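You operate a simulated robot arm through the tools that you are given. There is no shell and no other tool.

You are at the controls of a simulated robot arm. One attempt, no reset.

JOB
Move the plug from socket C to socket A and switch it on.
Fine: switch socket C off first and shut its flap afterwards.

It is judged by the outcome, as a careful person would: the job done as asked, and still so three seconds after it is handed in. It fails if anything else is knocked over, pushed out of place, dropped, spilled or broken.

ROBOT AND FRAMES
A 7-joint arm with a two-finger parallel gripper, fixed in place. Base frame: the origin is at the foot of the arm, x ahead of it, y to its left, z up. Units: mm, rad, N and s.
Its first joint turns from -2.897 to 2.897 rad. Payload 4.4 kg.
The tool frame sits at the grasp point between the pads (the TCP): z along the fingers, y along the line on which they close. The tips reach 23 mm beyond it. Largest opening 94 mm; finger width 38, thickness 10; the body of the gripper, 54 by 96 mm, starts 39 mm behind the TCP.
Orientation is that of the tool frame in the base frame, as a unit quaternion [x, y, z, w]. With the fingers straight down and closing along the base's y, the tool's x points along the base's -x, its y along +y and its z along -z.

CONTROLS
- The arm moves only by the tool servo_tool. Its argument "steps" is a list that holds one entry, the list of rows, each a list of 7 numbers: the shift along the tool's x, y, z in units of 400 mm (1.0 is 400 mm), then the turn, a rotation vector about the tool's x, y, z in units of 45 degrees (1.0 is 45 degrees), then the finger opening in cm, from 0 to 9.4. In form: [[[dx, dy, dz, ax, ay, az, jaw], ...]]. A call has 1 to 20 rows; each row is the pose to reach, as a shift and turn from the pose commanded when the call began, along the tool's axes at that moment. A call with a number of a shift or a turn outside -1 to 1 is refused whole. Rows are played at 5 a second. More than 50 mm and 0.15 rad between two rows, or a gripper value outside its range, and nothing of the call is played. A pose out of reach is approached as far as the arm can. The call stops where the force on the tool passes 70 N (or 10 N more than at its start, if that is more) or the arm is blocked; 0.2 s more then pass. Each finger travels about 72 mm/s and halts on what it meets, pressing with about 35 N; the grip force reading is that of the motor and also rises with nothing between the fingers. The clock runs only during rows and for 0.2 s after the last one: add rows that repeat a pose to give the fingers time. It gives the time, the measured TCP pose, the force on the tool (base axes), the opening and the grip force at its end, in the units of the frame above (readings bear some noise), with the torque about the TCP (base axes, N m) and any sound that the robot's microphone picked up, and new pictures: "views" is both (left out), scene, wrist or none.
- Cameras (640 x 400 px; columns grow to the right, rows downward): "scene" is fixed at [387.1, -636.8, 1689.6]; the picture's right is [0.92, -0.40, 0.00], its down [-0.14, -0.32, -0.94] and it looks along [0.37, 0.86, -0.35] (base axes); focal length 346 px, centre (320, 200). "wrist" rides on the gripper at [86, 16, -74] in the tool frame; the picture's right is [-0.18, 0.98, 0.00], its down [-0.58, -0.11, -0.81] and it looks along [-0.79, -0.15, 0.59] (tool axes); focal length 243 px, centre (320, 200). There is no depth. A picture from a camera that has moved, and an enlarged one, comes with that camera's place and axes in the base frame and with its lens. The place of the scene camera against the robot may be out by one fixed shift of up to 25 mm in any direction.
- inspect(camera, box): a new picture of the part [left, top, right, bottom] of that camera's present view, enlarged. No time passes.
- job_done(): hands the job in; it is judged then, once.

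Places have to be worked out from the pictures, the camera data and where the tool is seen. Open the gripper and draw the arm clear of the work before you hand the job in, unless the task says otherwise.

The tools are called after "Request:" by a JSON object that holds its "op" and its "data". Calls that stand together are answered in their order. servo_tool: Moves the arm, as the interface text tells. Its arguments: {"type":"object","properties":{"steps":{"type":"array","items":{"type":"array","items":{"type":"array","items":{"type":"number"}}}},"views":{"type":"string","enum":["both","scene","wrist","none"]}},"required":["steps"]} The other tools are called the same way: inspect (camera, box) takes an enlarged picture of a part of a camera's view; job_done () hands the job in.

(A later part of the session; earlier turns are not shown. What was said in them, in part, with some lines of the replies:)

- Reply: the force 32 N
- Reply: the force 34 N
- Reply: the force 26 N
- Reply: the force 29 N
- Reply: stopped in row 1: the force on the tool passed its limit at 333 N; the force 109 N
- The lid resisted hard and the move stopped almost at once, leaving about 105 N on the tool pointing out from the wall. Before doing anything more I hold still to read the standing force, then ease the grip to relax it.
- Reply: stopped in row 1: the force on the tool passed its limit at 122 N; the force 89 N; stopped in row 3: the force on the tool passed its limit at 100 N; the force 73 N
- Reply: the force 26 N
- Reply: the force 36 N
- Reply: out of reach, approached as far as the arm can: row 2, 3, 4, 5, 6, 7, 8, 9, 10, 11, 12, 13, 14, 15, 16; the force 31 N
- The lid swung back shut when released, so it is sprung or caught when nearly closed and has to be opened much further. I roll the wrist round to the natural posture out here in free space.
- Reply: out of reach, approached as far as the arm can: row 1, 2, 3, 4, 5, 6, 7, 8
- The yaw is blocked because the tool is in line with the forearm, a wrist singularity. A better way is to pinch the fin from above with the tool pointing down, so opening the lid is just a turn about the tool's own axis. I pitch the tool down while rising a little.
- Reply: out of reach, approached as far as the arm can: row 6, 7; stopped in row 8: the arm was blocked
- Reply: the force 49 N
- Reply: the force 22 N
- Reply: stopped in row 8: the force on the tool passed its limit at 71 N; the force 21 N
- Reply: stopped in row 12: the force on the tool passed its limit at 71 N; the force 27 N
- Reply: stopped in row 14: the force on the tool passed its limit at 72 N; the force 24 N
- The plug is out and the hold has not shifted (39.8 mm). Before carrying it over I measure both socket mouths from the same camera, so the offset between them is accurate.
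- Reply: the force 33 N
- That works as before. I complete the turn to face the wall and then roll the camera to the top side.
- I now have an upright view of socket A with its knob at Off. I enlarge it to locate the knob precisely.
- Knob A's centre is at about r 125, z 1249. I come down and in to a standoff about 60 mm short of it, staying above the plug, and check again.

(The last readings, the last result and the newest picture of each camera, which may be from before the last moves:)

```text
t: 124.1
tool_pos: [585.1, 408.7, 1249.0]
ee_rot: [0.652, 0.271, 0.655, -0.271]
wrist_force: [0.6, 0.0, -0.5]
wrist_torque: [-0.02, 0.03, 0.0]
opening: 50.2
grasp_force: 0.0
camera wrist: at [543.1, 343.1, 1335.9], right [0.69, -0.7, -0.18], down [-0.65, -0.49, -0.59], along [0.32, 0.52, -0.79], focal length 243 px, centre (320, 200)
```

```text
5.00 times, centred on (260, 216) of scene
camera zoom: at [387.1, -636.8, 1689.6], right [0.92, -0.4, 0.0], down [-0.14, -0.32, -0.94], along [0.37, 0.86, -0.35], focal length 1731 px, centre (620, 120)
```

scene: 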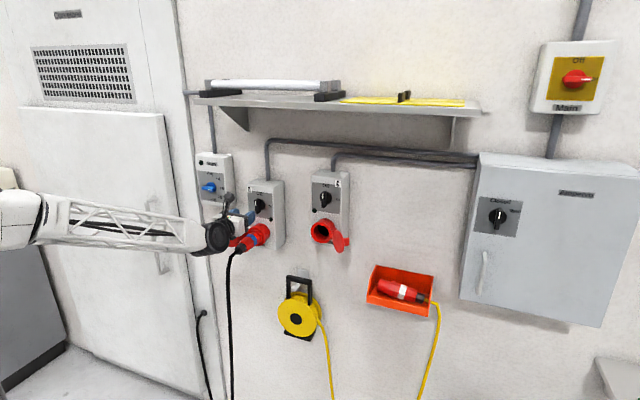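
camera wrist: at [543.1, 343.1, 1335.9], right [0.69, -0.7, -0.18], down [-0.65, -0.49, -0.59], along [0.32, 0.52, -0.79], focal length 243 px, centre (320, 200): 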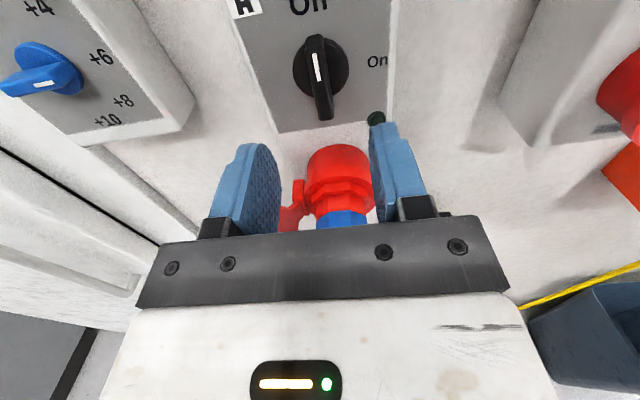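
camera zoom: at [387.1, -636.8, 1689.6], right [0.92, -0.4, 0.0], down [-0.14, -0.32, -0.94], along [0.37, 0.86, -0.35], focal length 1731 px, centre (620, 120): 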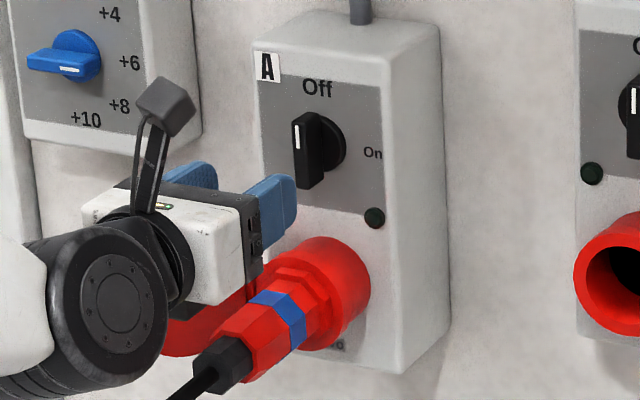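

The knob is centred to within 2 mm of the tool axis. Before gripping, I test in free space whether the wrist can roll a full 90° clockwise from here, so I know the turn can be done in one go.

Request:
{"op": "servo_tool", "data": {"steps": [[[0, 0, -0.04, 0, 0, 0.1, 5], [0, 0, -0.08, 0, 0, 0.25, 5], [0, 0, -0.1, 0, 0, 0.4, 5], [0, 0, -0.1, 0, 0, 0.55, 5], [0, 0, -0.1, 0, 0, 0.7, 5], [0, 0, -0.1, 0, 0, 0.85, 5], [0, 0, -0.1, 0, 0, 1, 5]]], "views": "none"}}

Request:
{"op": "servo_tool", "data": {"steps": [[[0, 0, 0, 0, 0, 0.12, 5], [0, 0, 0, 0, 0, 0.24, 5], [0, 0, 0, 0, 0, 0.36, 5], [0, 0, 0, 0, 0, 0.48, 5], [0, 0, 0, 0, 0, 0.6, 5], [0, 0, 0, 0, 0, 0.72, 5], [0, 0, 0, 0, 0, 0.84, 5], [0, 0, 0, 0, 0, 1, 5]]], "views": "scene"}}

```text
t: 125.7
tool_pos: [554.9, 379.5, 1249.6]
ee_rot: [0.706, -0.001, 0.502, -0.5]
wrist_force: [0.3, 0.0, 0.6]
wrist_torque: [0.05, 0.01, 0.01]
opening: 50.1
grasp_force: 0.1
```

```text
t: 127.5
tool_pos: [555.6, 380.0, 1250.7]
ee_rot: [-0.651, 0.271, -0.272, 0.655]
wrist_force: [1.1, -0.1, 0.5]
wrist_torque: [0.0, 0.01, -0.01]
opening: 50.0
grasp_force: 0.0
```

scene: 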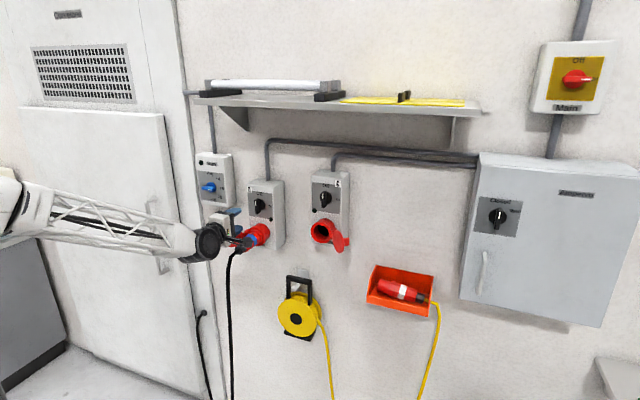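

The wrist can make the full quarter turn. I roll back to the starting angle.

Request:
{"op": "servo_tool", "data": {"steps": [[[0, 0, 0, 0, 0, -0.15, 5], [0, 0, 0, 0, 0, -0.3, 5], [0, 0, 0, 0, 0, -0.45, 5], [0, 0, 0, 0, 0, -0.6, 5], [0, 0, 0, 0, 0, -0.75, 5], [0, 0, 0, 0, 0, -0.9, 5], [0, 0, 0, 0, 0, -1, 5]]], "views": "none"}}

Request:
{"op": "servo_tool", "data": {"steps": [[[0, 0, 0, 0, 0, -0.15, 5], [0, 0, 0, 0, 0, -0.3, 5], [0, 0, 0, 0, 0, -0.45, 5], [0, 0, 0, 0, 0, -0.6, 5], [0, 0, 0, 0, 0, -0.75, 5], [0, 0, 0, 0, 0, -0.9, 5], [0, 0, 0, 0, 0, -1, 5]]], "views": "none"}}

```text
t: 129.1
tool_pos: [555.7, 380.2, 1250.0]
ee_rot: [0.706, 0.0, 0.503, -0.499]
wrist_force: [0.8, 0.9, 0.1]
wrist_torque: [0.02, -0.01, -0.01]
opening: 49.8
grasp_force: 0.2
```

```text
t: 130.7
tool_pos: [555.9, 380.3, 1249.8]
ee_rot: [0.651, 0.27, 0.656, -0.269]
wrist_force: [-1.0, 0.1, -0.3]
wrist_torque: [0.01, 0.03, 0.02]
opening: 50.1
grasp_force: 0.1
```

Centred and square again. I move in until the fingertips are just short of the handle and check the view.

Request:
{"op": "servo_tool", "data": {"steps": [[[0.003, 0.0035, 0.05, 0, 0, 0, 5], [0.003, 0.0035, 0.1, 0, 0, 0, 5], [0.003, 0.0035, 0.15, 0, 0, 0, 5], [0.003, 0.0035, 0.19, 0, 0, 0, 5], [0.003, 0.0035, 0.22, 0, 0, 0, 5], [0.003, 0.0035, 0.24, 0, 0, 0, 5], [0.003, 0.0035, 0.24, 0, 0, 0, 5]]], "views": "wrist"}}

Request:
{"op": "inspect", "data": {"camera": "wrist", "box": [220, 40, 420, 240]}}

Request:
{"op": "inspect", "data": {"camera": "scene", "box": [220, 176, 300, 256]}}

```text
t: 132.3
tool_pos: [625.7, 446.4, 1252.1]
ee_rot: [0.652, 0.27, 0.655, -0.27]
wrist_force: [-0.1, 0.7, 0.2]
wrist_torque: [-0.03, 0.02, 0.0]
opening: 50.0
grasp_force: 0.0
camera wrist: at [583.7, 380.8, 1338.3], right [0.69, -0.7, -0.18], down [-0.65, -0.49, -0.59], along [0.32, 0.52, -0.79], focal length 243 px, centre (320, 200)
```

wrist: 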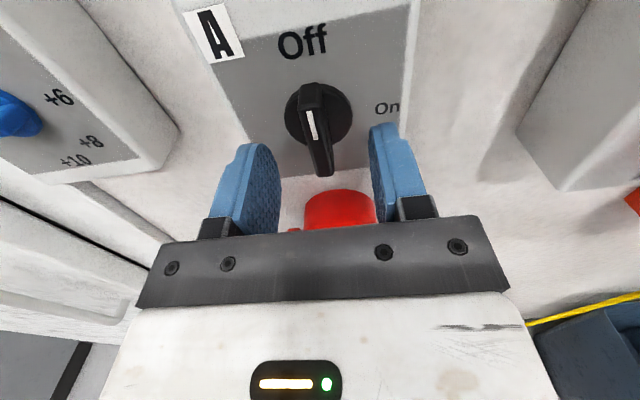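

```text
2.00 times, centred on (320, 140) of wrist
camera zoom: at [583.7, 380.8, 1338.3], right [0.69, -0.7, -0.18], down [-0.65, -0.49, -0.59], along [0.32, 0.52, -0.79], focal length 485 px, centre (320, 320)
```

zoom: 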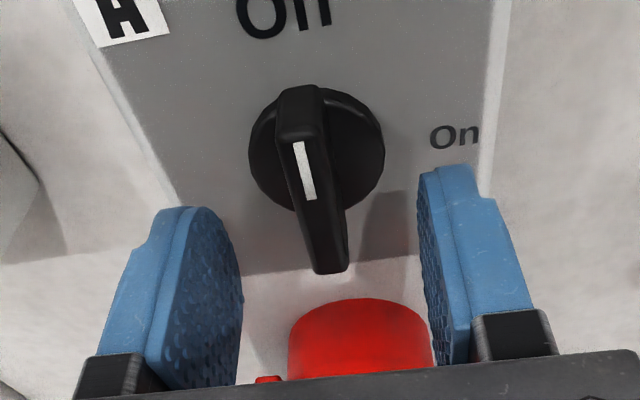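

```text
5.00 times, centred on (260, 216) of scene
camera zoom: at [387.1, -636.8, 1689.6], right [0.92, -0.4, 0.0], down [-0.14, -0.32, -0.94], along [0.37, 0.86, -0.35], focal length 1731 px, centre (620, 120)
```

zoom: 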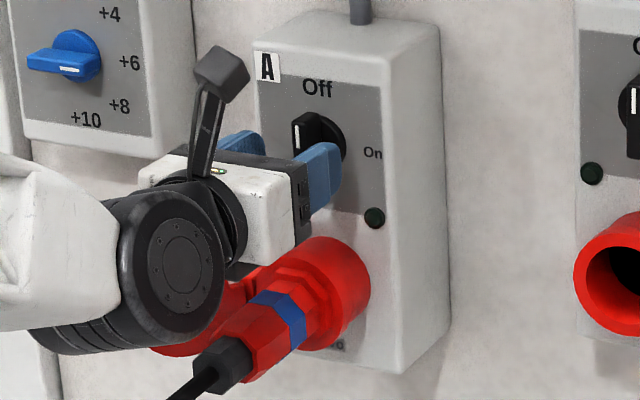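

Well aligned: knob at r 126, z 1251, tool at r 126.8, z 1252. I slide in over the handle and close.

Request:
{"op": "servo_tool", "data": {"steps": [[[0, -0.001, 0.015, 0, 0, 0, 5], [0, -0.001, 0.03, 0, 0, 0, 5], [0, -0.001, 0.045, 0, 0, 0, 5], [0, -0.001, 0.052, 0, 0, 0, 5], [0, -0.001, 0.059, 0, 0, 0, 5], [0, -0.001, 0.059, 0, 0, 0, 4], [0, -0.001, 0.059, 0, 0, 0, 3], [0, -0.001, 0.059, 0, 0, 0, 2], [0, -0.001, 0.059, 0, 0, 0, 1], [0, -0.001, 0.059, 0, 0, 0, 0.5], [0, -0.001, 0.059, 0, 0, 0, 0.5]]], "views": "wrist"}}

Request:
{"op": "inspect", "data": {"camera": "scene", "box": [220, 176, 300, 256]}}

```text
t: 134.7
tool_pos: [640.0, 463.9, 1251.9]
ee_rot: [0.651, 0.27, 0.656, -0.27]
wrist_force: [-20.7, 18.0, -1.2]
wrist_torque: [0.03, 0.24, 0.57]
opening: 11.8
grasp_force: 45.4
camera wrist: at [598.9, 397.9, 1337.9], right [0.69, -0.7, -0.18], down [-0.64, -0.49, -0.59], along [0.32, 0.52, -0.79], focal length 243 px, centre (320, 200)
```

wrist: 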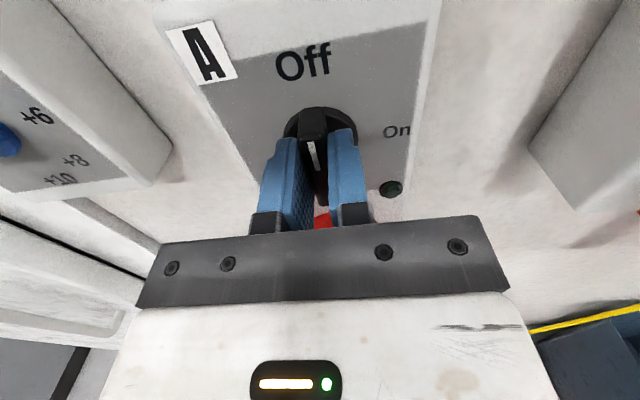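

```text
5.00 times, centred on (260, 216) of scene
camera zoom: at [387.1, -636.8, 1689.6], right [0.92, -0.4, 0.0], down [-0.14, -0.32, -0.94], along [0.37, 0.86, -0.35], focal length 1731 px, centre (620, 120)
```

zoom: 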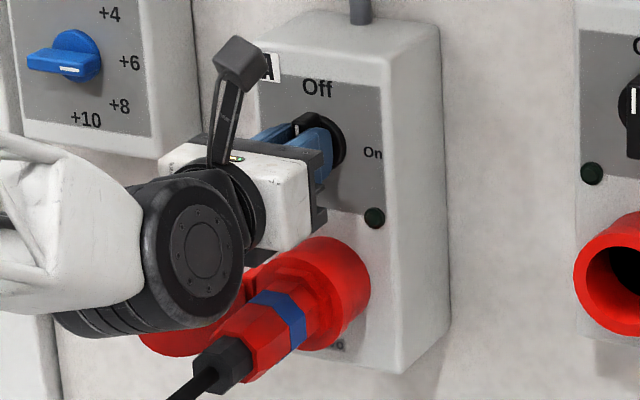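

The handle is gripped at 11.8 mm. I nudge 1 mm left, as the side force indicates, and turn it clockwise through the first 45°.

Request:
{"op": "servo_tool", "data": {"steps": [[[0, -0.0013, 0, 0, 0, 0.1, 0.5], [0, -0.0025, 0, 0, 0, 0.2, 0.5], [0, -0.0025, 0, 0, 0, 0.3, 0.5], [0, -0.0025, 0, 0, 0, 0.4, 0.5], [0, -0.0025, 0, 0, 0, 0.5, 0.5], [0, -0.0025, 0, 0, 0, 0.6, 0.5], [0, -0.0025, 0, 0, 0, 0.7, 0.5], [0, -0.0025, 0, 0, 0, 0.8, 0.5], [0, -0.0025, 0, 0, 0, 0.9, 0.5], [0, -0.0025, 0, 0, 0, 1, 0.5]]], "views": "wrist"}}

```text
t: 137.1
tool_pos: [641.6, 462.4, 1250.7]
ee_rot: [0.706, -0.002, 0.502, -0.501]
wrist_force: [10.5, -17.3, -1.5]
wrist_torque: [0.49, -0.56, -0.64]
opening: 12.0
grasp_force: 44.6
stopped in row 10: the force on the tool passed its limit at 71 N (the readings are from after the stop); the commanded pose is now the measured one
camera wrist: at [639.7, 357.6, 1300.2], right [0.4, -0.4, -0.83], down [-0.92, -0.22, -0.34], along [-0.05, 0.89, -0.45], focal length 243 px, centre (320, 200)
```

wrist: 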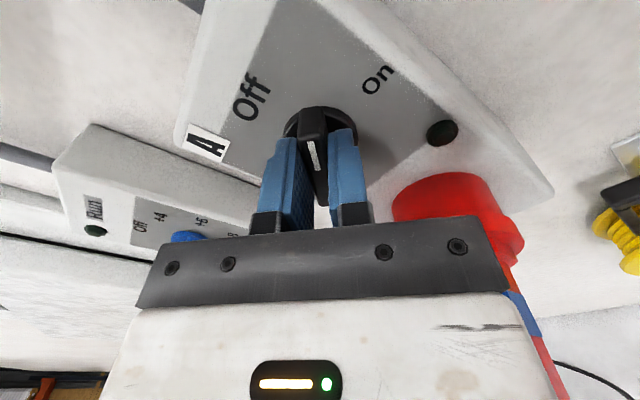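

It has reached 45° and stopped on a small off-centre force, as the knob centre is about a millimetre lower than my axis. I continue the turn with that correction.

Request:
{"op": "servo_tool", "data": {"steps": [[[-0.0008, 0.002, 0, 0, 0, 0.02, 0.5], [-0.0016, 0.0027, 0, 0, 0, 0.1, 0.5], [-0.0027, 0.0027, 0, 0, 0, 0.2, 0.5], [-0.0027, 0.0027, 0, 0, 0, 0.3, 0.5], [-0.0027, 0.0027, 0, 0, 0, 0.4, 0.5], [-0.0027, 0.0027, 0, 0, 0, 0.5, 0.5], [-0.0027, 0.0027, 0, 0, 0, 0.6, 0.5], [-0.0027, 0.0027, 0, 0, 0, 0.7, 0.5], [-0.0027, 0.0027, 0, 0, 0, 0.8, 0.5], [-0.0027, 0.0027, 0, 0, 0, 0.9, 0.5], [-0.0027, 0.0027, 0, 0, 0, 1, 0.5]]], "views": "both"}}

Request:
{"op": "inspect", "data": {"camera": "scene", "box": [190, 150, 300, 236]}}

```text
t: 139.4
tool_pos: [640.9, 464.6, 1250.0]
ee_rot: [-0.651, 0.272, -0.272, 0.654]
wrist_force: [18.2, -23.1, 15.7]
wrist_torque: [-0.35, 0.27, -0.86]
opening: 12.0
grasp_force: 45.1
camera wrist: at [649.5, 348.5, 1233.1], right [-0.13, 0.13, -0.98], down [-0.98, -0.16, 0.11], along [-0.14, 0.98, 0.15], focal length 243 px, centre (320, 200)
```

scene: 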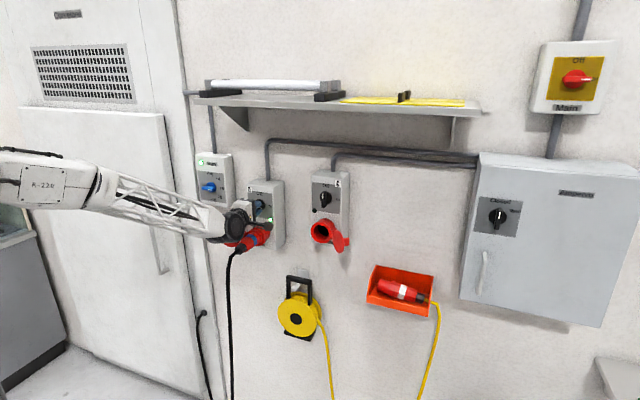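
wrist: 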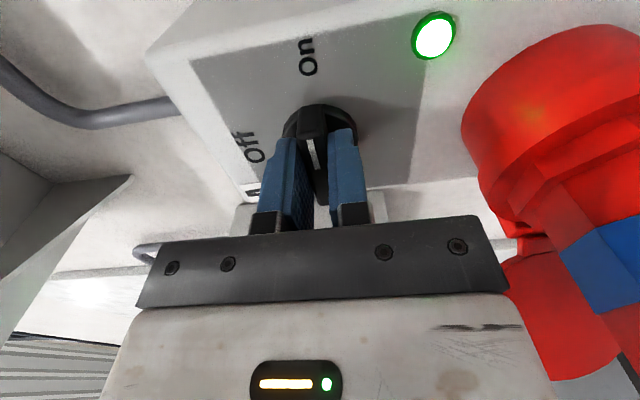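

```text
4.65 times, centred on (245, 193) of scene
camera zoom: at [387.1, -636.8, 1689.6], right [0.92, -0.4, 0.0], down [-0.14, -0.32, -0.94], along [0.37, 0.86, -0.35], focal length 1610 px, centre (669, 233)
```

zoom: 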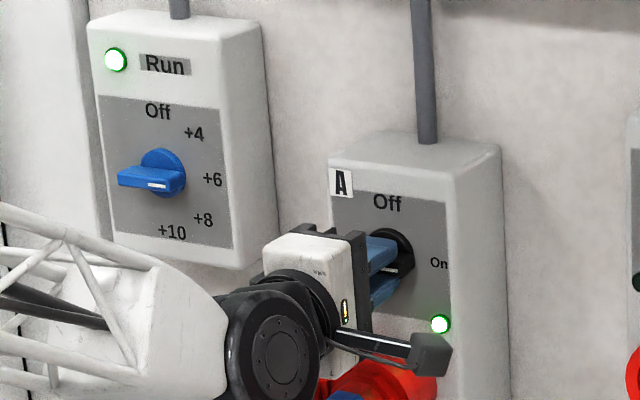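

Lamp A is green and the Run lamp is back on. I release the handle, back straight out, and check the knob.

Request:
{"op": "servo_tool", "data": {"steps": [[[0, 0, 0, 0, 0, 0, 2], [0, 0, 0, 0, 0, 0, 3.5], [0, 0, 0, 0, 0, 0, 4.5], [0, 0, -0.03, 0, 0, 0, 4.5], [0, 0, -0.06, 0, 0, 0, 4.5], [0, 0, -0.1, 0, 0, 0, 4.5], [0, 0, -0.15, 0, 0, 0, 4.5], [0, 0, -0.2, 0, 0, 0, 4.5], [0, 0, -0.25, 0, 0, 0, 4.5], [0, 0, -0.3, 0, 0, 0, 4.5]]], "views": "both"}}

Request:
{"op": "inspect", "data": {"camera": "scene", "box": [215, 176, 300, 262]}}

Request:
{"op": "inspect", "data": {"camera": "wrist", "box": [220, 0, 460, 160]}}

```text
t: 141.7
tool_pos: [556.5, 379.3, 1248.4]
ee_rot: [-0.652, 0.272, -0.272, 0.654]
wrist_force: [-1.0, 0.1, 0.0]
wrist_torque: [0.02, -0.01, -0.01]
opening: 45.0
grasp_force: 0.0
camera wrist: at [564.2, 264.4, 1232.0], right [-0.13, 0.13, -0.98], down [-0.98, -0.16, 0.11], along [-0.14, 0.98, 0.15], focal length 243 px, centre (320, 200)
```

scene: 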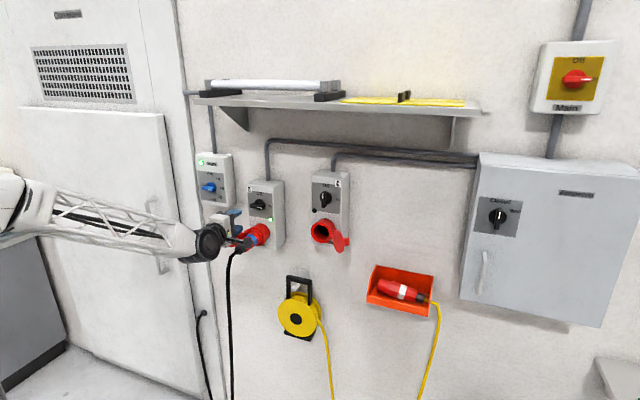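
wrist: 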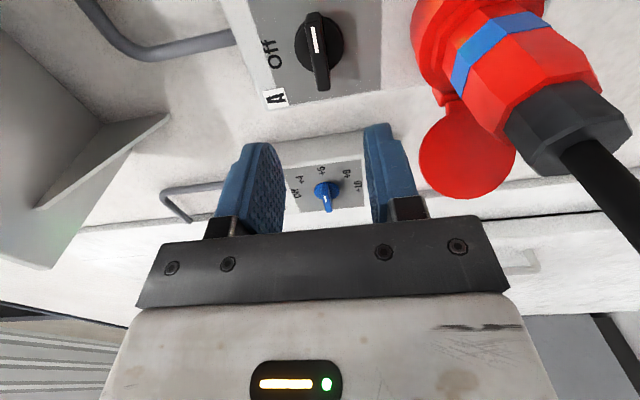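

```text
4.65 times, centred on (258, 219) of scene
camera zoom: at [387.1, -636.8, 1689.6], right [0.92, -0.4, 0.0], down [-0.14, -0.32, -0.94], along [0.37, 0.86, -0.35], focal length 1610 px, centre (611, 112)
```

zoom: 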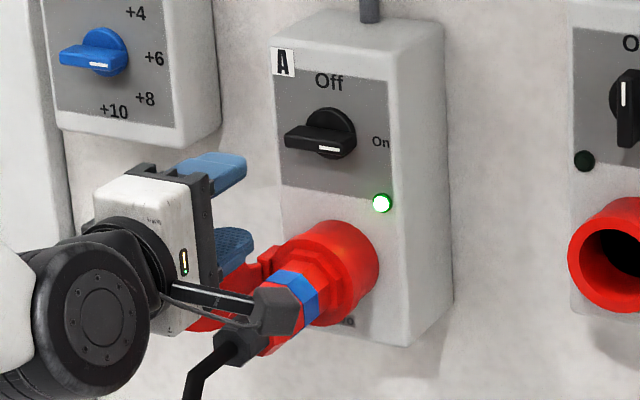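

```text
2.50 times, centred on (340, 80) of wrist
camera zoom: at [564.2, 264.4, 1232.0], right [-0.13, 0.13, -0.98], down [-0.98, -0.16, 0.11], along [-0.14, 0.98, 0.15], focal length 606 px, centre (270, 500)
```

zoom: 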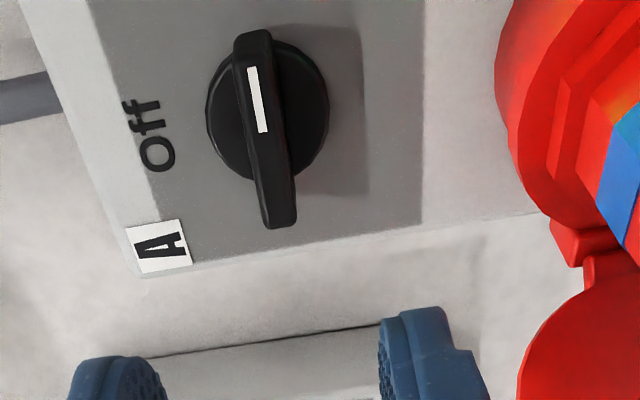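

Knob A points at On with its lamp green, so socket A is live. Now for the flap of C. I rise clear of the plug, close the fingers, and move across to the right side of socket C, well out from the wall.

Request:
{"op": "servo_tool", "data": {"steps": [[[0, -0.075, -0.025, 0, 0, 0, 4], [0, -0.15, -0.05, 0, 0, 0, 3], [0.1, -0.15, -0.05, 0, 0, 0, 2], [0.2, -0.15, -0.05, 0, 0, 0, 1], [0.3, -0.15, -0.05, 0, 0, 0, 0], [0.4, -0.15, -0.05, 0, 0, 0, 0], [0.5, -0.15, -0.05, 0, 0, 0, 0], [0.6, -0.15, -0.05, 0, 0, 0, 0], [0.7, -0.15, -0.05, 0, 0, 0, 0], [0.8, -0.15, -0.05, 0, 0, 0, 0], [0.88, -0.15, -0.05, 0, 0, 0, 0], [0.95, -0.15, -0.05, 0, 0, 0, 0], [0.95, -0.15, -0.05, 0, 0, 0, 0]]], "views": "both"}}

Request:
{"op": "inspect", "data": {"camera": "scene", "box": [300, 160, 380, 260]}}

```text
t: 144.4
tool_pos: [807.6, 93.9, 1309.1]
ee_rot: [-0.652, 0.271, -0.272, 0.654]
wrist_force: [-0.6, 0.3, 0.7]
wrist_torque: [0.01, -0.02, -0.02]
opening: 0.0
grasp_force: 35.1
camera wrist: at [816.8, -21.2, 1292.8], right [-0.13, 0.13, -0.98], down [-0.98, -0.15, 0.11], along [-0.14, 0.98, 0.15], focal length 243 px, centre (320, 200)
```

scene: 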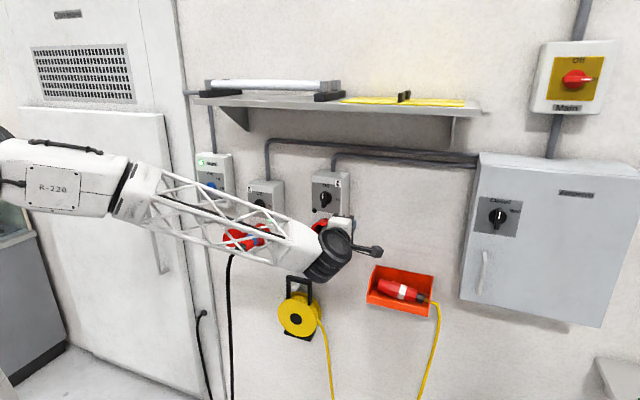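
wrist: 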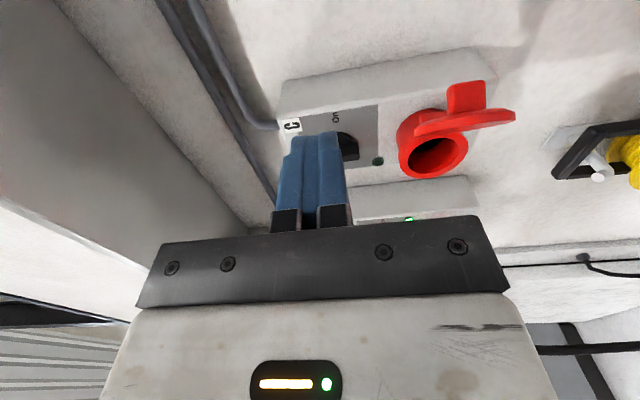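

```text
4.00 times, centred on (340, 210) of scene
camera zoom: at [387.1, -636.8, 1689.6], right [0.92, -0.4, 0.0], down [-0.14, -0.32, -0.94], along [0.37, 0.86, -0.35], focal length 1385 px, centre (240, 160)
```

zoom: 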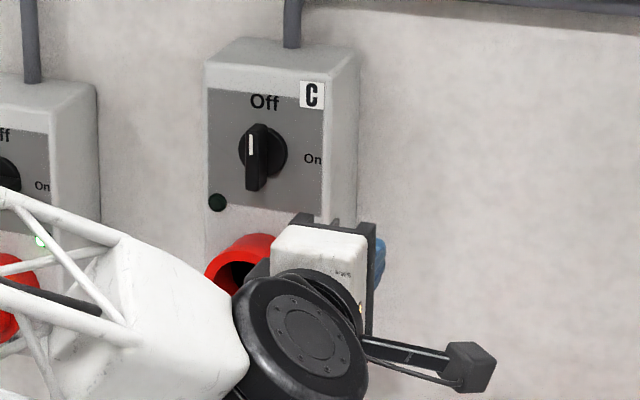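

The wrist camera now looks along the wall at the open flap of C. I enlarge it to place the flap.

Request:
{"op": "inspect", "data": {"camera": "wrist", "box": [360, 60, 540, 200]}}

```text
2.86 times, centred on (450, 130) of wrist
camera zoom: at [816.8, -21.2, 1292.8], right [-0.13, 0.13, -0.98], down [-0.98, -0.15, 0.11], along [-0.14, 0.98, 0.15], focal length 693 px, centre (-51, 400)
```

zoom: 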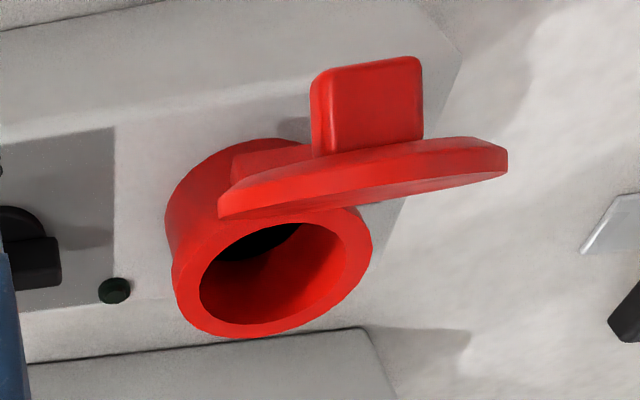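

The flap of C is at about 138°: free edge near r 478, n 709, spanning z 1165–1241, with its fin at z 1188–1217. I go down to z 1230, to push on the flap just above its fin, then forward beside its free edge on the right.

Request:
{"op": "servo_tool", "data": {"steps": [[[0.025, 0.06, 0, 0, 0, 0, 0], [0.05, 0.12, 0, 0, 0, 0, 0], [0.05, 0.18, 0, 0, 0, 0, 0], [0.05, 0.1975, 0.04, 0, 0, 0, 0], [0.05, 0.1975, 0.09, 0, 0, 0, 0], [0.05, 0.1975, 0.14, 0, 0, 0, 0], [0.05, 0.1975, 0.1675, 0, 0, 0, 0], [0.05, 0.1975, 0.1675, 0, 0, 0, 0]]], "views": "both"}}

Request:
{"op": "inspect", "data": {"camera": "wrist", "box": [220, 20, 520, 230]}}

Request:
{"op": "inspect", "data": {"camera": "scene", "box": [300, 190, 380, 270]}}

```text
t: 146.2
tool_pos: [871.5, 129.5, 1229.9]
ee_rot: [-0.651, 0.271, -0.273, 0.655]
wrist_force: [0.4, 0.3, 0.3]
wrist_torque: [-0.04, -0.03, -0.02]
opening: 0.0
grasp_force: 35.0
camera wrist: at [879.5, 13.0, 1213.7], right [-0.13, 0.13, -0.98], down [-0.98, -0.16, 0.11], along [-0.14, 0.98, 0.15], focal length 243 px, centre (320, 200)
```

scene: 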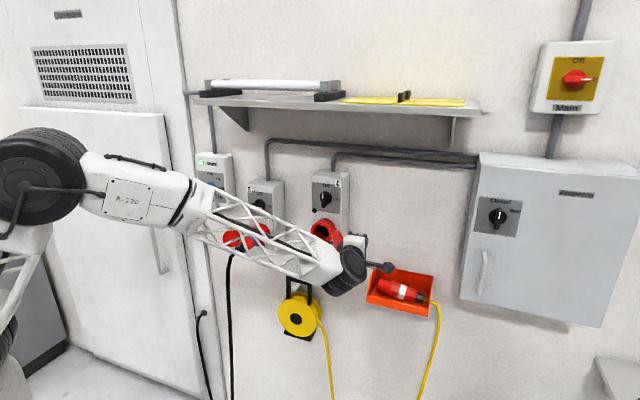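
wrist: 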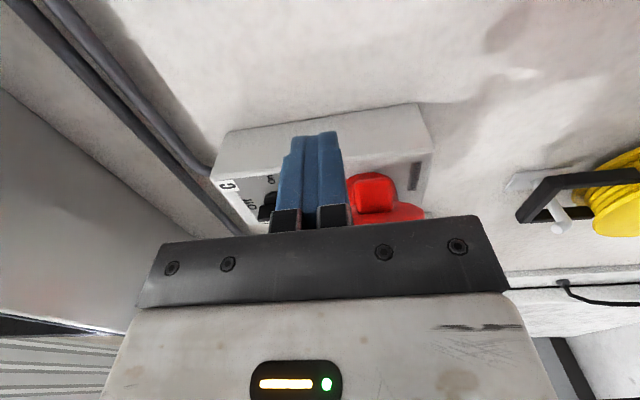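

```text
1.90 times, centred on (370, 125) of wrist
camera zoom: at [879.5, 13.0, 1213.7], right [-0.13, 0.13, -0.98], down [-0.98, -0.16, 0.11], along [-0.14, 0.98, 0.15], focal length 462 px, centre (225, 343)
```

zoom: 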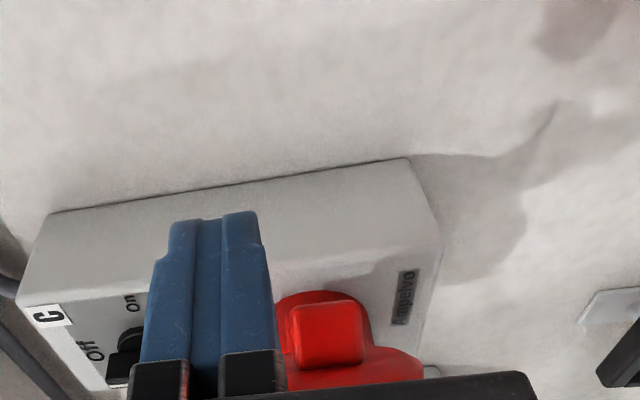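

```text
5.00 times, centred on (340, 230) of scene
camera zoom: at [387.1, -636.8, 1689.6], right [0.92, -0.4, 0.0], down [-0.14, -0.32, -0.94], along [0.37, 0.86, -0.35], focal length 1731 px, centre (220, 50)
```

zoom: 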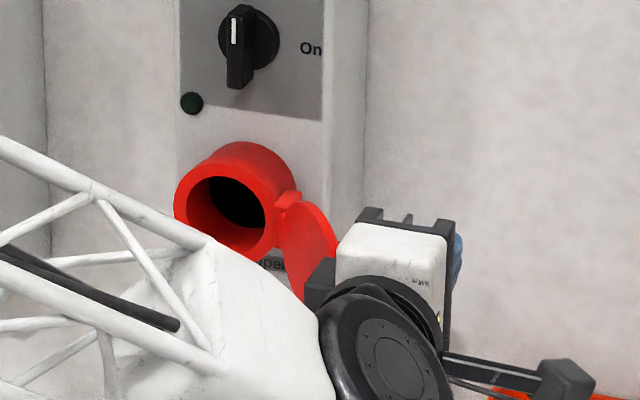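

The closed fingers are now to the right of the flap's free edge, above its fin. I sweep left slowly, so the fingers push the flap round towards closed.

Request:
{"op": "servo_tool", "data": {"steps": [[[-0.025, 0, 0, 0, 0, 0, 0], [-0.05, 0, 0, 0, 0, 0, 0], [-0.07, 0, 0, 0, 0, 0, 0], [-0.09, 0, 0, 0, 0, 0, 0], [-0.11, 0, 0, 0, 0, 0, 0], [-0.13, 0, 0, 0, 0, 0, 0], [-0.15, 0, 0, 0, 0, 0, 0], [-0.17, 0, 0, 0, 0, 0, 0], [-0.19, 0, 0, 0, 0, 0, 0], [-0.21, 0, 0, 0, 0, 0, 0]]], "views": "both"}}

Request:
{"op": "inspect", "data": {"camera": "scene", "box": [300, 190, 380, 270]}}

Request:
{"op": "inspect", "data": {"camera": "wrist", "box": [220, 20, 520, 230]}}

```text
t: 147.7
tool_pos: [836.4, 159.3, 1229.6]
ee_rot: [-0.65, 0.274, -0.275, 0.653]
wrist_force: [-5.7, -29.0, 1.0]
wrist_torque: [-0.21, 0.09, 0.45]
opening: 0.3
grasp_force: 34.8
stopped in row 7: the force on the tool passed its limit at 81 N (the readings are from after the stop); the commanded pose is now the measured one
camera wrist: at [843.3, 44.0, 1213.4], right [-0.13, 0.13, -0.98], down [-0.98, -0.15, 0.11], along [-0.13, 0.98, 0.15], focal length 243 px, centre (320, 200)
```

scene: 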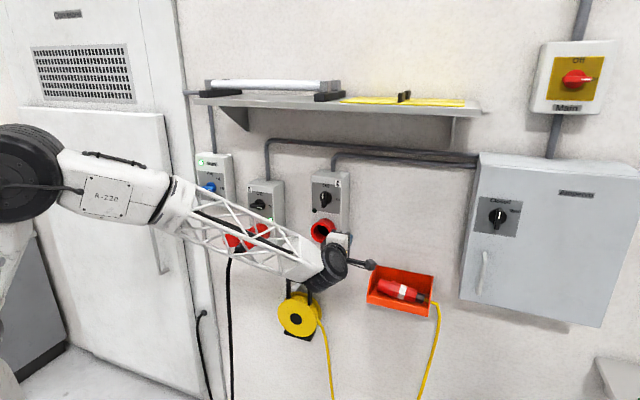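
wrist: 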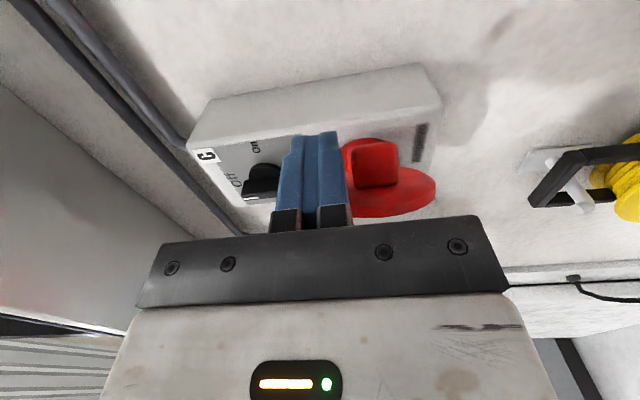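

```text
5.00 times, centred on (340, 230) of scene
camera zoom: at [387.1, -636.8, 1689.6], right [0.92, -0.4, 0.0], down [-0.14, -0.32, -0.94], along [0.37, 0.86, -0.35], focal length 1731 px, centre (220, 50)
```

zoom: 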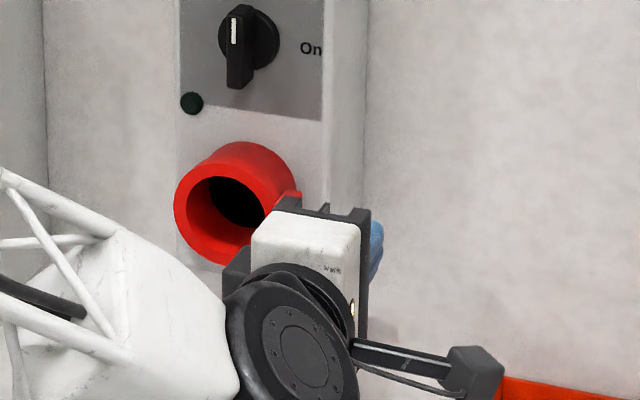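

```text
1.90 times, centred on (370, 125) of wrist
camera zoom: at [843.3, 44.0, 1213.4], right [-0.13, 0.13, -0.98], down [-0.98, -0.15, 0.11], along [-0.13, 0.98, 0.15], focal length 462 px, centre (225, 343)
```

zoom: 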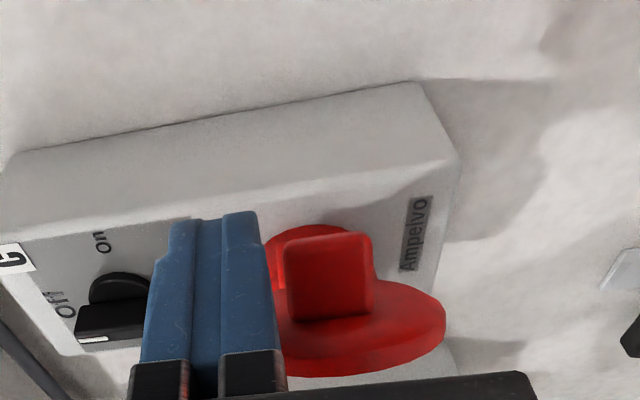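

The flap has turned to about 117°, but it grips the side of the fingers by friction as I move straight left. I follow the arc of its free edge instead, left and slightly outwards, so it swings without sliding.

Request:
{"op": "servo_tool", "data": {"steps": [[[-0.012, 0, -0.0065, 0, 0, 0, 0], [-0.022, 0, -0.0128, 0, 0, 0, 0], [-0.032, 0, -0.0185, 0, 0, 0, 0], [-0.0445, 0, -0.0245, 0, 0, 0, 0], [-0.057, 0, -0.0303, 0, 0, 0, 0], [-0.0695, 0, -0.0333, 0, 0, 0, 0], [-0.082, 0, -0.0353, 0, 0, 0, 0], [-0.097, 0, -0.0353, 0, 0, 0, 0], [-0.112, 0, -0.0353, 0, 0, 0, 0], [-0.1295, 0, -0.0353, 0, 0, 0, 0], [-0.147, 0, -0.0353, 0, 0, 0, 0]]], "views": "both"}}

Request:
{"op": "inspect", "data": {"camera": "scene", "box": [290, 190, 370, 270]}}

Request:
{"op": "inspect", "data": {"camera": "wrist", "box": [220, 20, 520, 230]}}

```text
t: 150.1
tool_pos: [785.0, 194.0, 1230.5]
ee_rot: [-0.651, 0.273, -0.274, 0.653]
wrist_force: [-0.7, -0.6, 0.0]
wrist_torque: [0.01, 0.0, 0.02]
opening: 0.0
grasp_force: 34.8
camera wrist: at [792.6, 77.9, 1214.0], right [-0.13, 0.13, -0.98], down [-0.98, -0.15, 0.11], along [-0.13, 0.98, 0.15], focal length 243 px, centre (320, 200)
```

scene: 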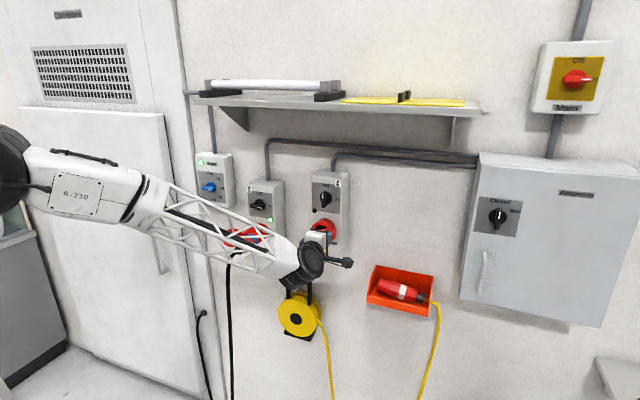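
wrist: 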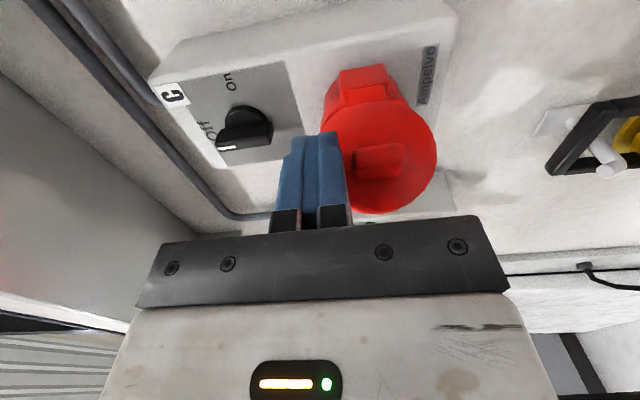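

```text
5.00 times, centred on (330, 230) of scene
camera zoom: at [387.1, -636.8, 1689.6], right [0.92, -0.4, 0.0], down [-0.14, -0.32, -0.94], along [0.37, 0.86, -0.35], focal length 1731 px, centre (270, 50)
```

zoom: 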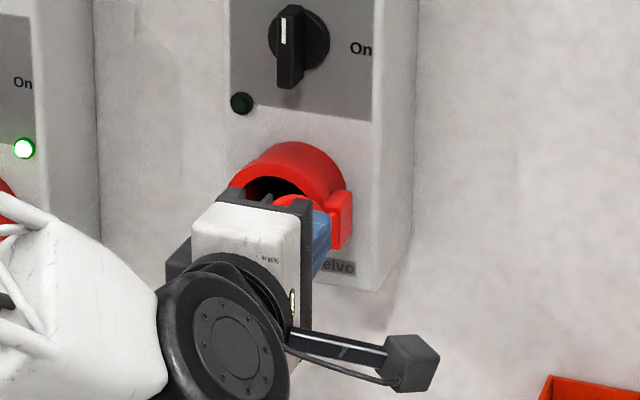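

```text
1.90 times, centred on (370, 125) of wrist
camera zoom: at [792.6, 77.9, 1214.0], right [-0.13, 0.13, -0.98], down [-0.98, -0.15, 0.11], along [-0.13, 0.98, 0.15], focal length 462 px, centre (225, 343)
```

zoom: 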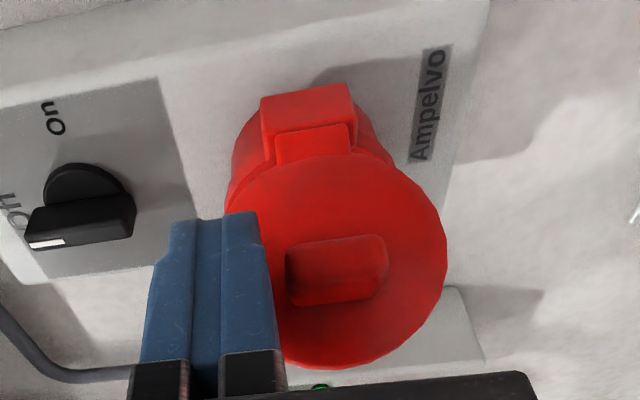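

The flap has swung past square and now needs almost no force. I keep moving left to bring it nearly shut.

Request:
{"op": "servo_tool", "data": {"steps": [[[-0.02, 0, 0, 0, 0, 0, 0], [-0.04, 0, 0, 0, 0, 0, 0], [-0.06, 0, 0, 0, 0, 0, 0], [-0.08, 0, 0, 0, 0, 0, 0], [-0.1, 0, 0, 0, 0, 0, 0]]], "views": "wrist"}}

Request:
{"op": "inspect", "data": {"camera": "scene", "box": [290, 190, 370, 270]}}

Request:
{"op": "inspect", "data": {"camera": "wrist", "box": [220, 20, 520, 230]}}

```text
t: 151.3
tool_pos: [756.4, 222.5, 1229.5]
ee_rot: [-0.65, 0.274, -0.274, 0.653]
wrist_force: [0.1, -1.0, 1.0]
wrist_torque: [0.03, -0.01, 0.03]
opening: 0.0
grasp_force: 35.1
camera wrist: at [764.4, 107.0, 1213.5], right [-0.13, 0.13, -0.98], down [-0.98, -0.15, 0.11], along [-0.13, 0.98, 0.15], focal length 243 px, centre (320, 200)
```

wrist: 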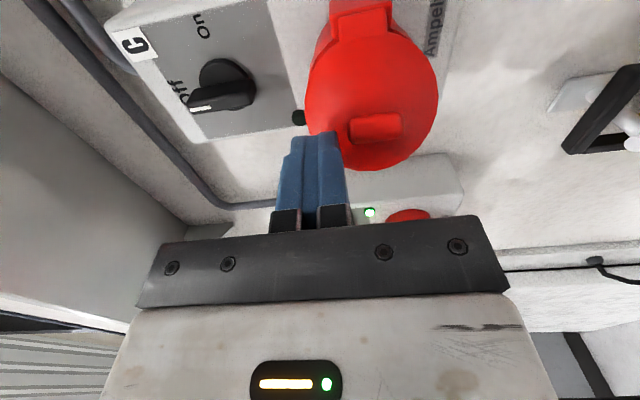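

```text
5.00 times, centred on (330, 230) of scene
camera zoom: at [387.1, -636.8, 1689.6], right [0.92, -0.4, 0.0], down [-0.14, -0.32, -0.94], along [0.37, 0.86, -0.35], focal length 1731 px, centre (270, 50)
```

zoom: 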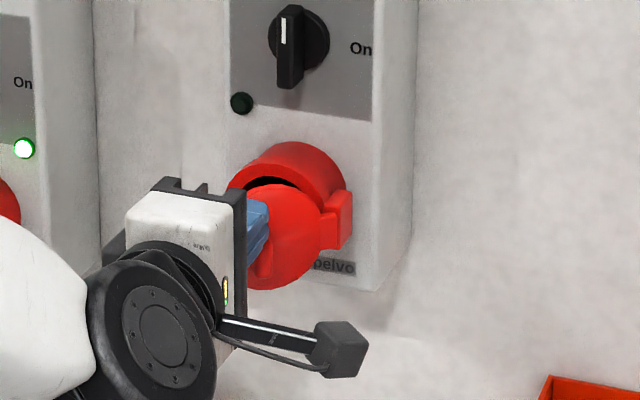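

```text
1.90 times, centred on (370, 125) of wrist
camera zoom: at [764.4, 107.0, 1213.5], right [-0.13, 0.13, -0.98], down [-0.98, -0.15, 0.11], along [-0.13, 0.98, 0.15], focal length 462 px, centre (225, 343)
```

zoom: 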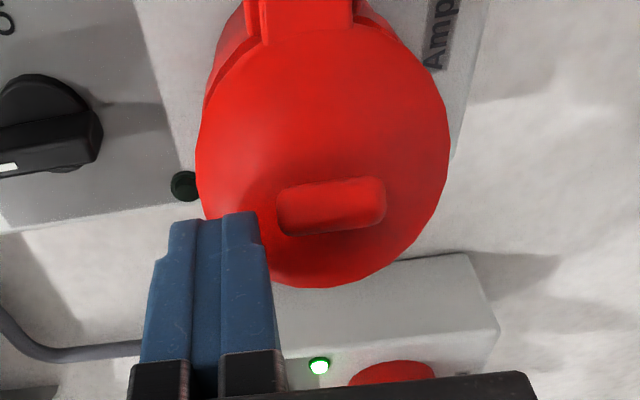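

The flap is now about 35° from shut and lightly free. I push forward on its face, opposite the hinge, to close it.

Request:
{"op": "servo_tool", "data": {"steps": [[[-0.01, 0, 0.015, 0, 0, 0, 0], [-0.02, 0, 0.03, 0, 0, 0, 0], [-0.025, 0, 0.045, 0, 0, 0, 0], [-0.025, 0, 0.058, 0, 0, 0, 0], [-0.025, 0, 0.07, 0, 0, 0, 0], [-0.025, 0, 0.08, 0, 0, 0, 0], [-0.025, 0, 0.09, 0, 0, 0, 0], [-0.025, 0, 0.097, 0, 0, 0, 0], [-0.025, 0, 0.103, 0, 0, 0, 0]]], "views": "wrist"}}

Request:
{"op": "inspect", "data": {"camera": "scene", "box": [290, 190, 370, 270]}}

Request:
{"op": "inspect", "data": {"camera": "wrist", "box": [220, 0, 520, 230]}}

```text
t: 153.3
tool_pos: [779.1, 256.5, 1229.5]
ee_rot: [-0.651, 0.274, -0.275, 0.653]
wrist_force: [-0.4, -0.6, -0.1]
wrist_torque: [0.03, 0.0, 0.02]
opening: 0.0
grasp_force: 35.3
camera wrist: at [786.8, 142.1, 1213.0], right [-0.13, 0.13, -0.98], down [-0.98, -0.15, 0.11], along [-0.13, 0.98, 0.15], focal length 243 px, centre (320, 200)
```

wrist: 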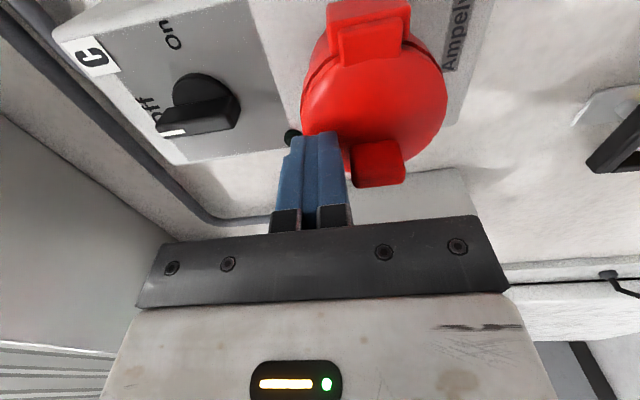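

```text
5.00 times, centred on (330, 230) of scene
camera zoom: at [387.1, -636.8, 1689.6], right [0.92, -0.4, 0.0], down [-0.14, -0.32, -0.94], along [0.37, 0.86, -0.35], focal length 1731 px, centre (270, 50)
```

zoom: 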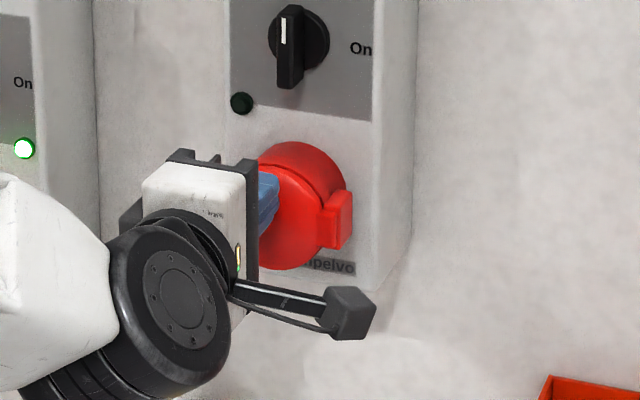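

```text
1.74 times, centred on (370, 115) of wrist
camera zoom: at [786.8, 142.1, 1213.0], right [-0.13, 0.13, -0.98], down [-0.98, -0.15, 0.11], along [-0.13, 0.98, 0.15], focal length 422 px, centre (233, 348)
```

zoom: 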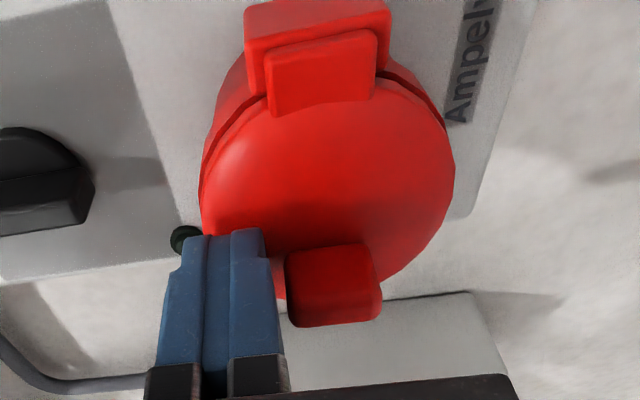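

The flap looks shut, with the seam even all round. I press lightly on it to make sure it is fully home.

Request:
{"op": "servo_tool", "data": {"steps": [[[0, 0, 0.003, 0, 0, 0, 0], [0, 0, 0.006, 0, 0, 0, 0], [0, 0, 0.009, 0, 0, 0, 0]]], "views": "none"}}

```text
t: 154.1
tool_pos: [782.2, 259.5, 1230.5]
ee_rot: [-0.651, 0.274, -0.274, 0.653]
wrist_force: [-7.0, -5.4, 0.3]
wrist_torque: [-0.03, -0.03, 0.16]
opening: 0.0
grasp_force: 35.1
```

The flap is firmly shut: light contact at n 759.6, the same depth at which lid A was closed. I back straight away from the wall, opening the gripper once clear.

Request:
{"op": "servo_tool", "data": {"steps": [[[0, 0, -0.03, 0, 0, 0, 0], [0, 0, -0.08, 0, 0, 0, 0], [0, 0, -0.15, 0, 0, 0, 0], [0, 0, -0.22, 0, 0, 0, 1], [0, -0.03, -0.3, 0, 0, 0, 3], [0, -0.06, -0.38, 0, 0, 0, 5], [0, -0.09, -0.45, 0, 0, 0, 7], [0, -0.12, -0.5, 0, 0, 0, 9], [0, -0.12, -0.5, 0, 0, 0, 9.4], [0, -0.12, -0.5, 0, 0, 0, 9.4]]], "views": "both"}}

Request:
{"op": "inspect", "data": {"camera": "scene", "box": [290, 160, 370, 260]}}

Request:
{"op": "inspect", "data": {"camera": "scene", "box": [190, 140, 300, 270]}}

```text
t: 156.3
tool_pos: [640.4, 119.5, 1277.8]
ee_rot: [-0.651, 0.273, -0.275, 0.653]
wrist_force: [0.4, 0.2, -0.3]
wrist_torque: [0.02, 0.02, -0.03]
opening: 94.1
grasp_force: 0.0
camera wrist: at [646.4, 3.9, 1261.1], right [-0.13, 0.13, -0.98], down [-0.98, -0.15, 0.11], along [-0.13, 0.98, 0.15], focal length 243 px, centre (320, 200)
```

scene: 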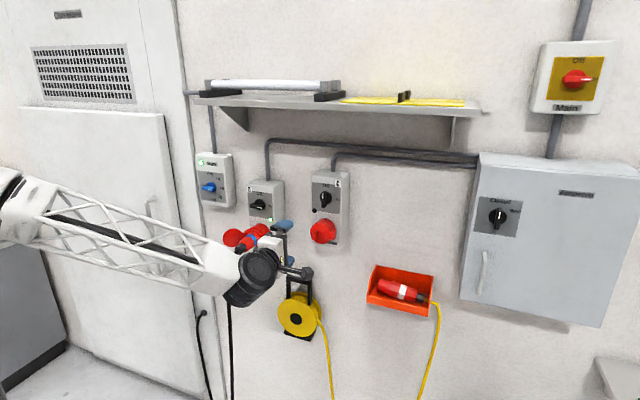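
wrist: 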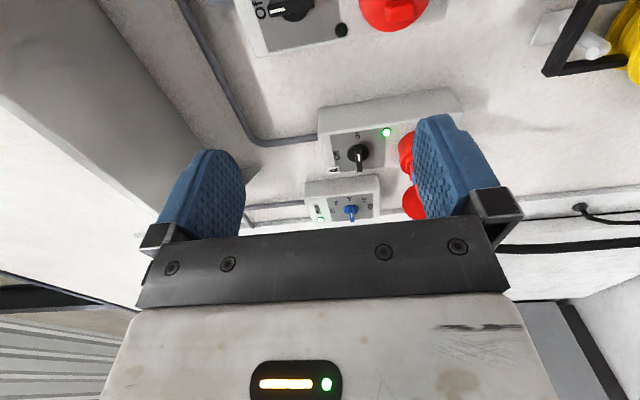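

```text
4.00 times, centred on (330, 210) of scene
camera zoom: at [387.1, -636.8, 1689.6], right [0.92, -0.4, 0.0], down [-0.14, -0.32, -0.94], along [0.37, 0.86, -0.35], focal length 1385 px, centre (280, 160)
```

zoom: 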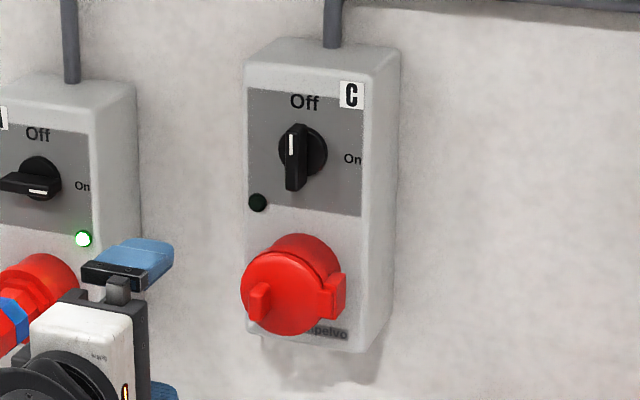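

```text
3.08 times, centred on (245, 205) of scene
camera zoom: at [387.1, -636.8, 1689.6], right [0.92, -0.4, 0.0], down [-0.14, -0.32, -0.94], along [0.37, 0.86, -0.35], focal length 1065 px, centre (551, 185)
```

zoom: 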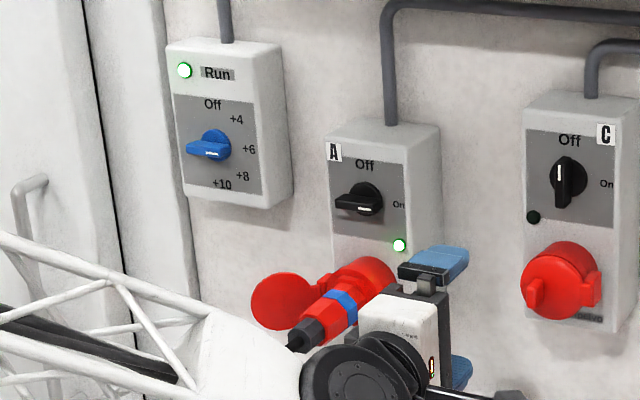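

Everything reads right: C is off with its flap shut and lamp dark, and A is on with the plug in and its lamp green. I draw the arm a bit further back and up so it is well clear.

Request:
{"op": "servo_tool", "data": {"steps": [[[0, -0.05, -0.03, 0, 0, 0, 9.4], [0, -0.1, -0.06, 0, 0, 0, 9.4], [0, -0.15, -0.09, 0, 0, 0, 9.4], [0, -0.2, -0.12, 0, 0, 0, 9.4], [0, -0.25, -0.15, 0, 0, 0, 9.4], [0, -0.25, -0.15, 0, 0, 0, 9.4]]], "views": "both"}}

Request:
{"op": "inspect", "data": {"camera": "scene", "box": [210, 160, 370, 270]}}

```text
t: 157.7
tool_pos: [595.1, 78.1, 1376.9]
ee_rot: [-0.651, 0.273, -0.275, 0.653]
wrist_force: [-0.2, 0.1, -0.3]
wrist_torque: [0.02, -0.01, -0.01]
opening: 94.0
grasp_force: 0.0
camera wrist: at [602.5, -37.0, 1360.2], right [-0.13, 0.13, -0.98], down [-0.98, -0.15, 0.11], along [-0.13, 0.98, 0.15], focal length 243 px, centre (320, 200)
```

scene: 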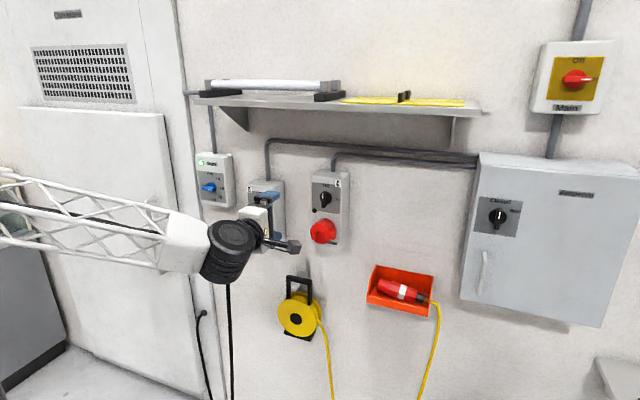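
wrist: 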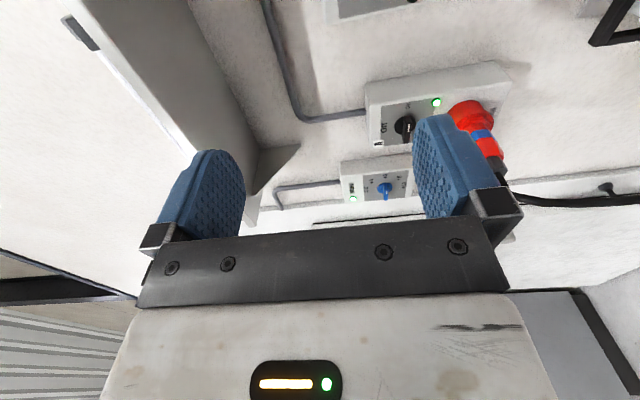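

```text
3.64 times, centred on (290, 215) of scene
camera zoom: at [387.1, -636.8, 1689.6], right [0.92, -0.4, 0.0], down [-0.14, -0.32, -0.94], along [0.37, 0.86, -0.35], focal length 1259 px, centre (429, 146)
```

zoom: 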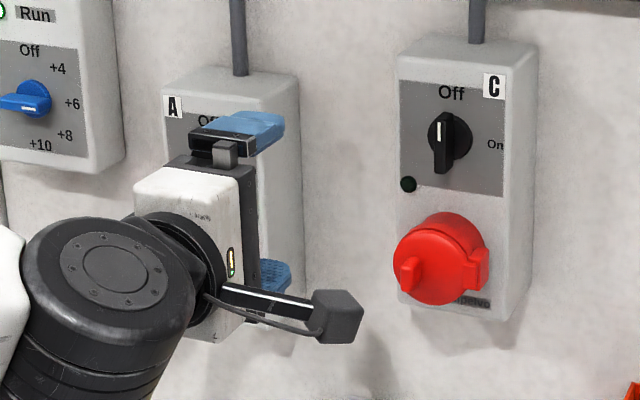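

The gripper is open and over 300 mm out from the sockets. The plug is in A with its lamp lit, C is off with its flap shut, and nothing else has moved, so I hand the job in.

Request:
{"op": "job_done", "data": {}}

```text
The job is handed in.
```

The plug is now in socket A and switched on, with A's lamp green and the Run lamp back on. Socket C was switched off before I pulled the plug, and its flap is now shut.

- **Lid A:** it is sprung, and on my first tries it fell shut again. I opened it fully from above, and it now rests open behind the plug.
- **Force on lid A:** my first attempt to open it jarred hard against the lid, about 330 N for a moment. I saw no damage afterwards, and the lid worked normally.
- **Plug depth:** it sits about 5 mm deeper in A than it did in C.

The gripper is open and the arm is clear of the sockets. In the last pictures nothing else had been moved or knocked.
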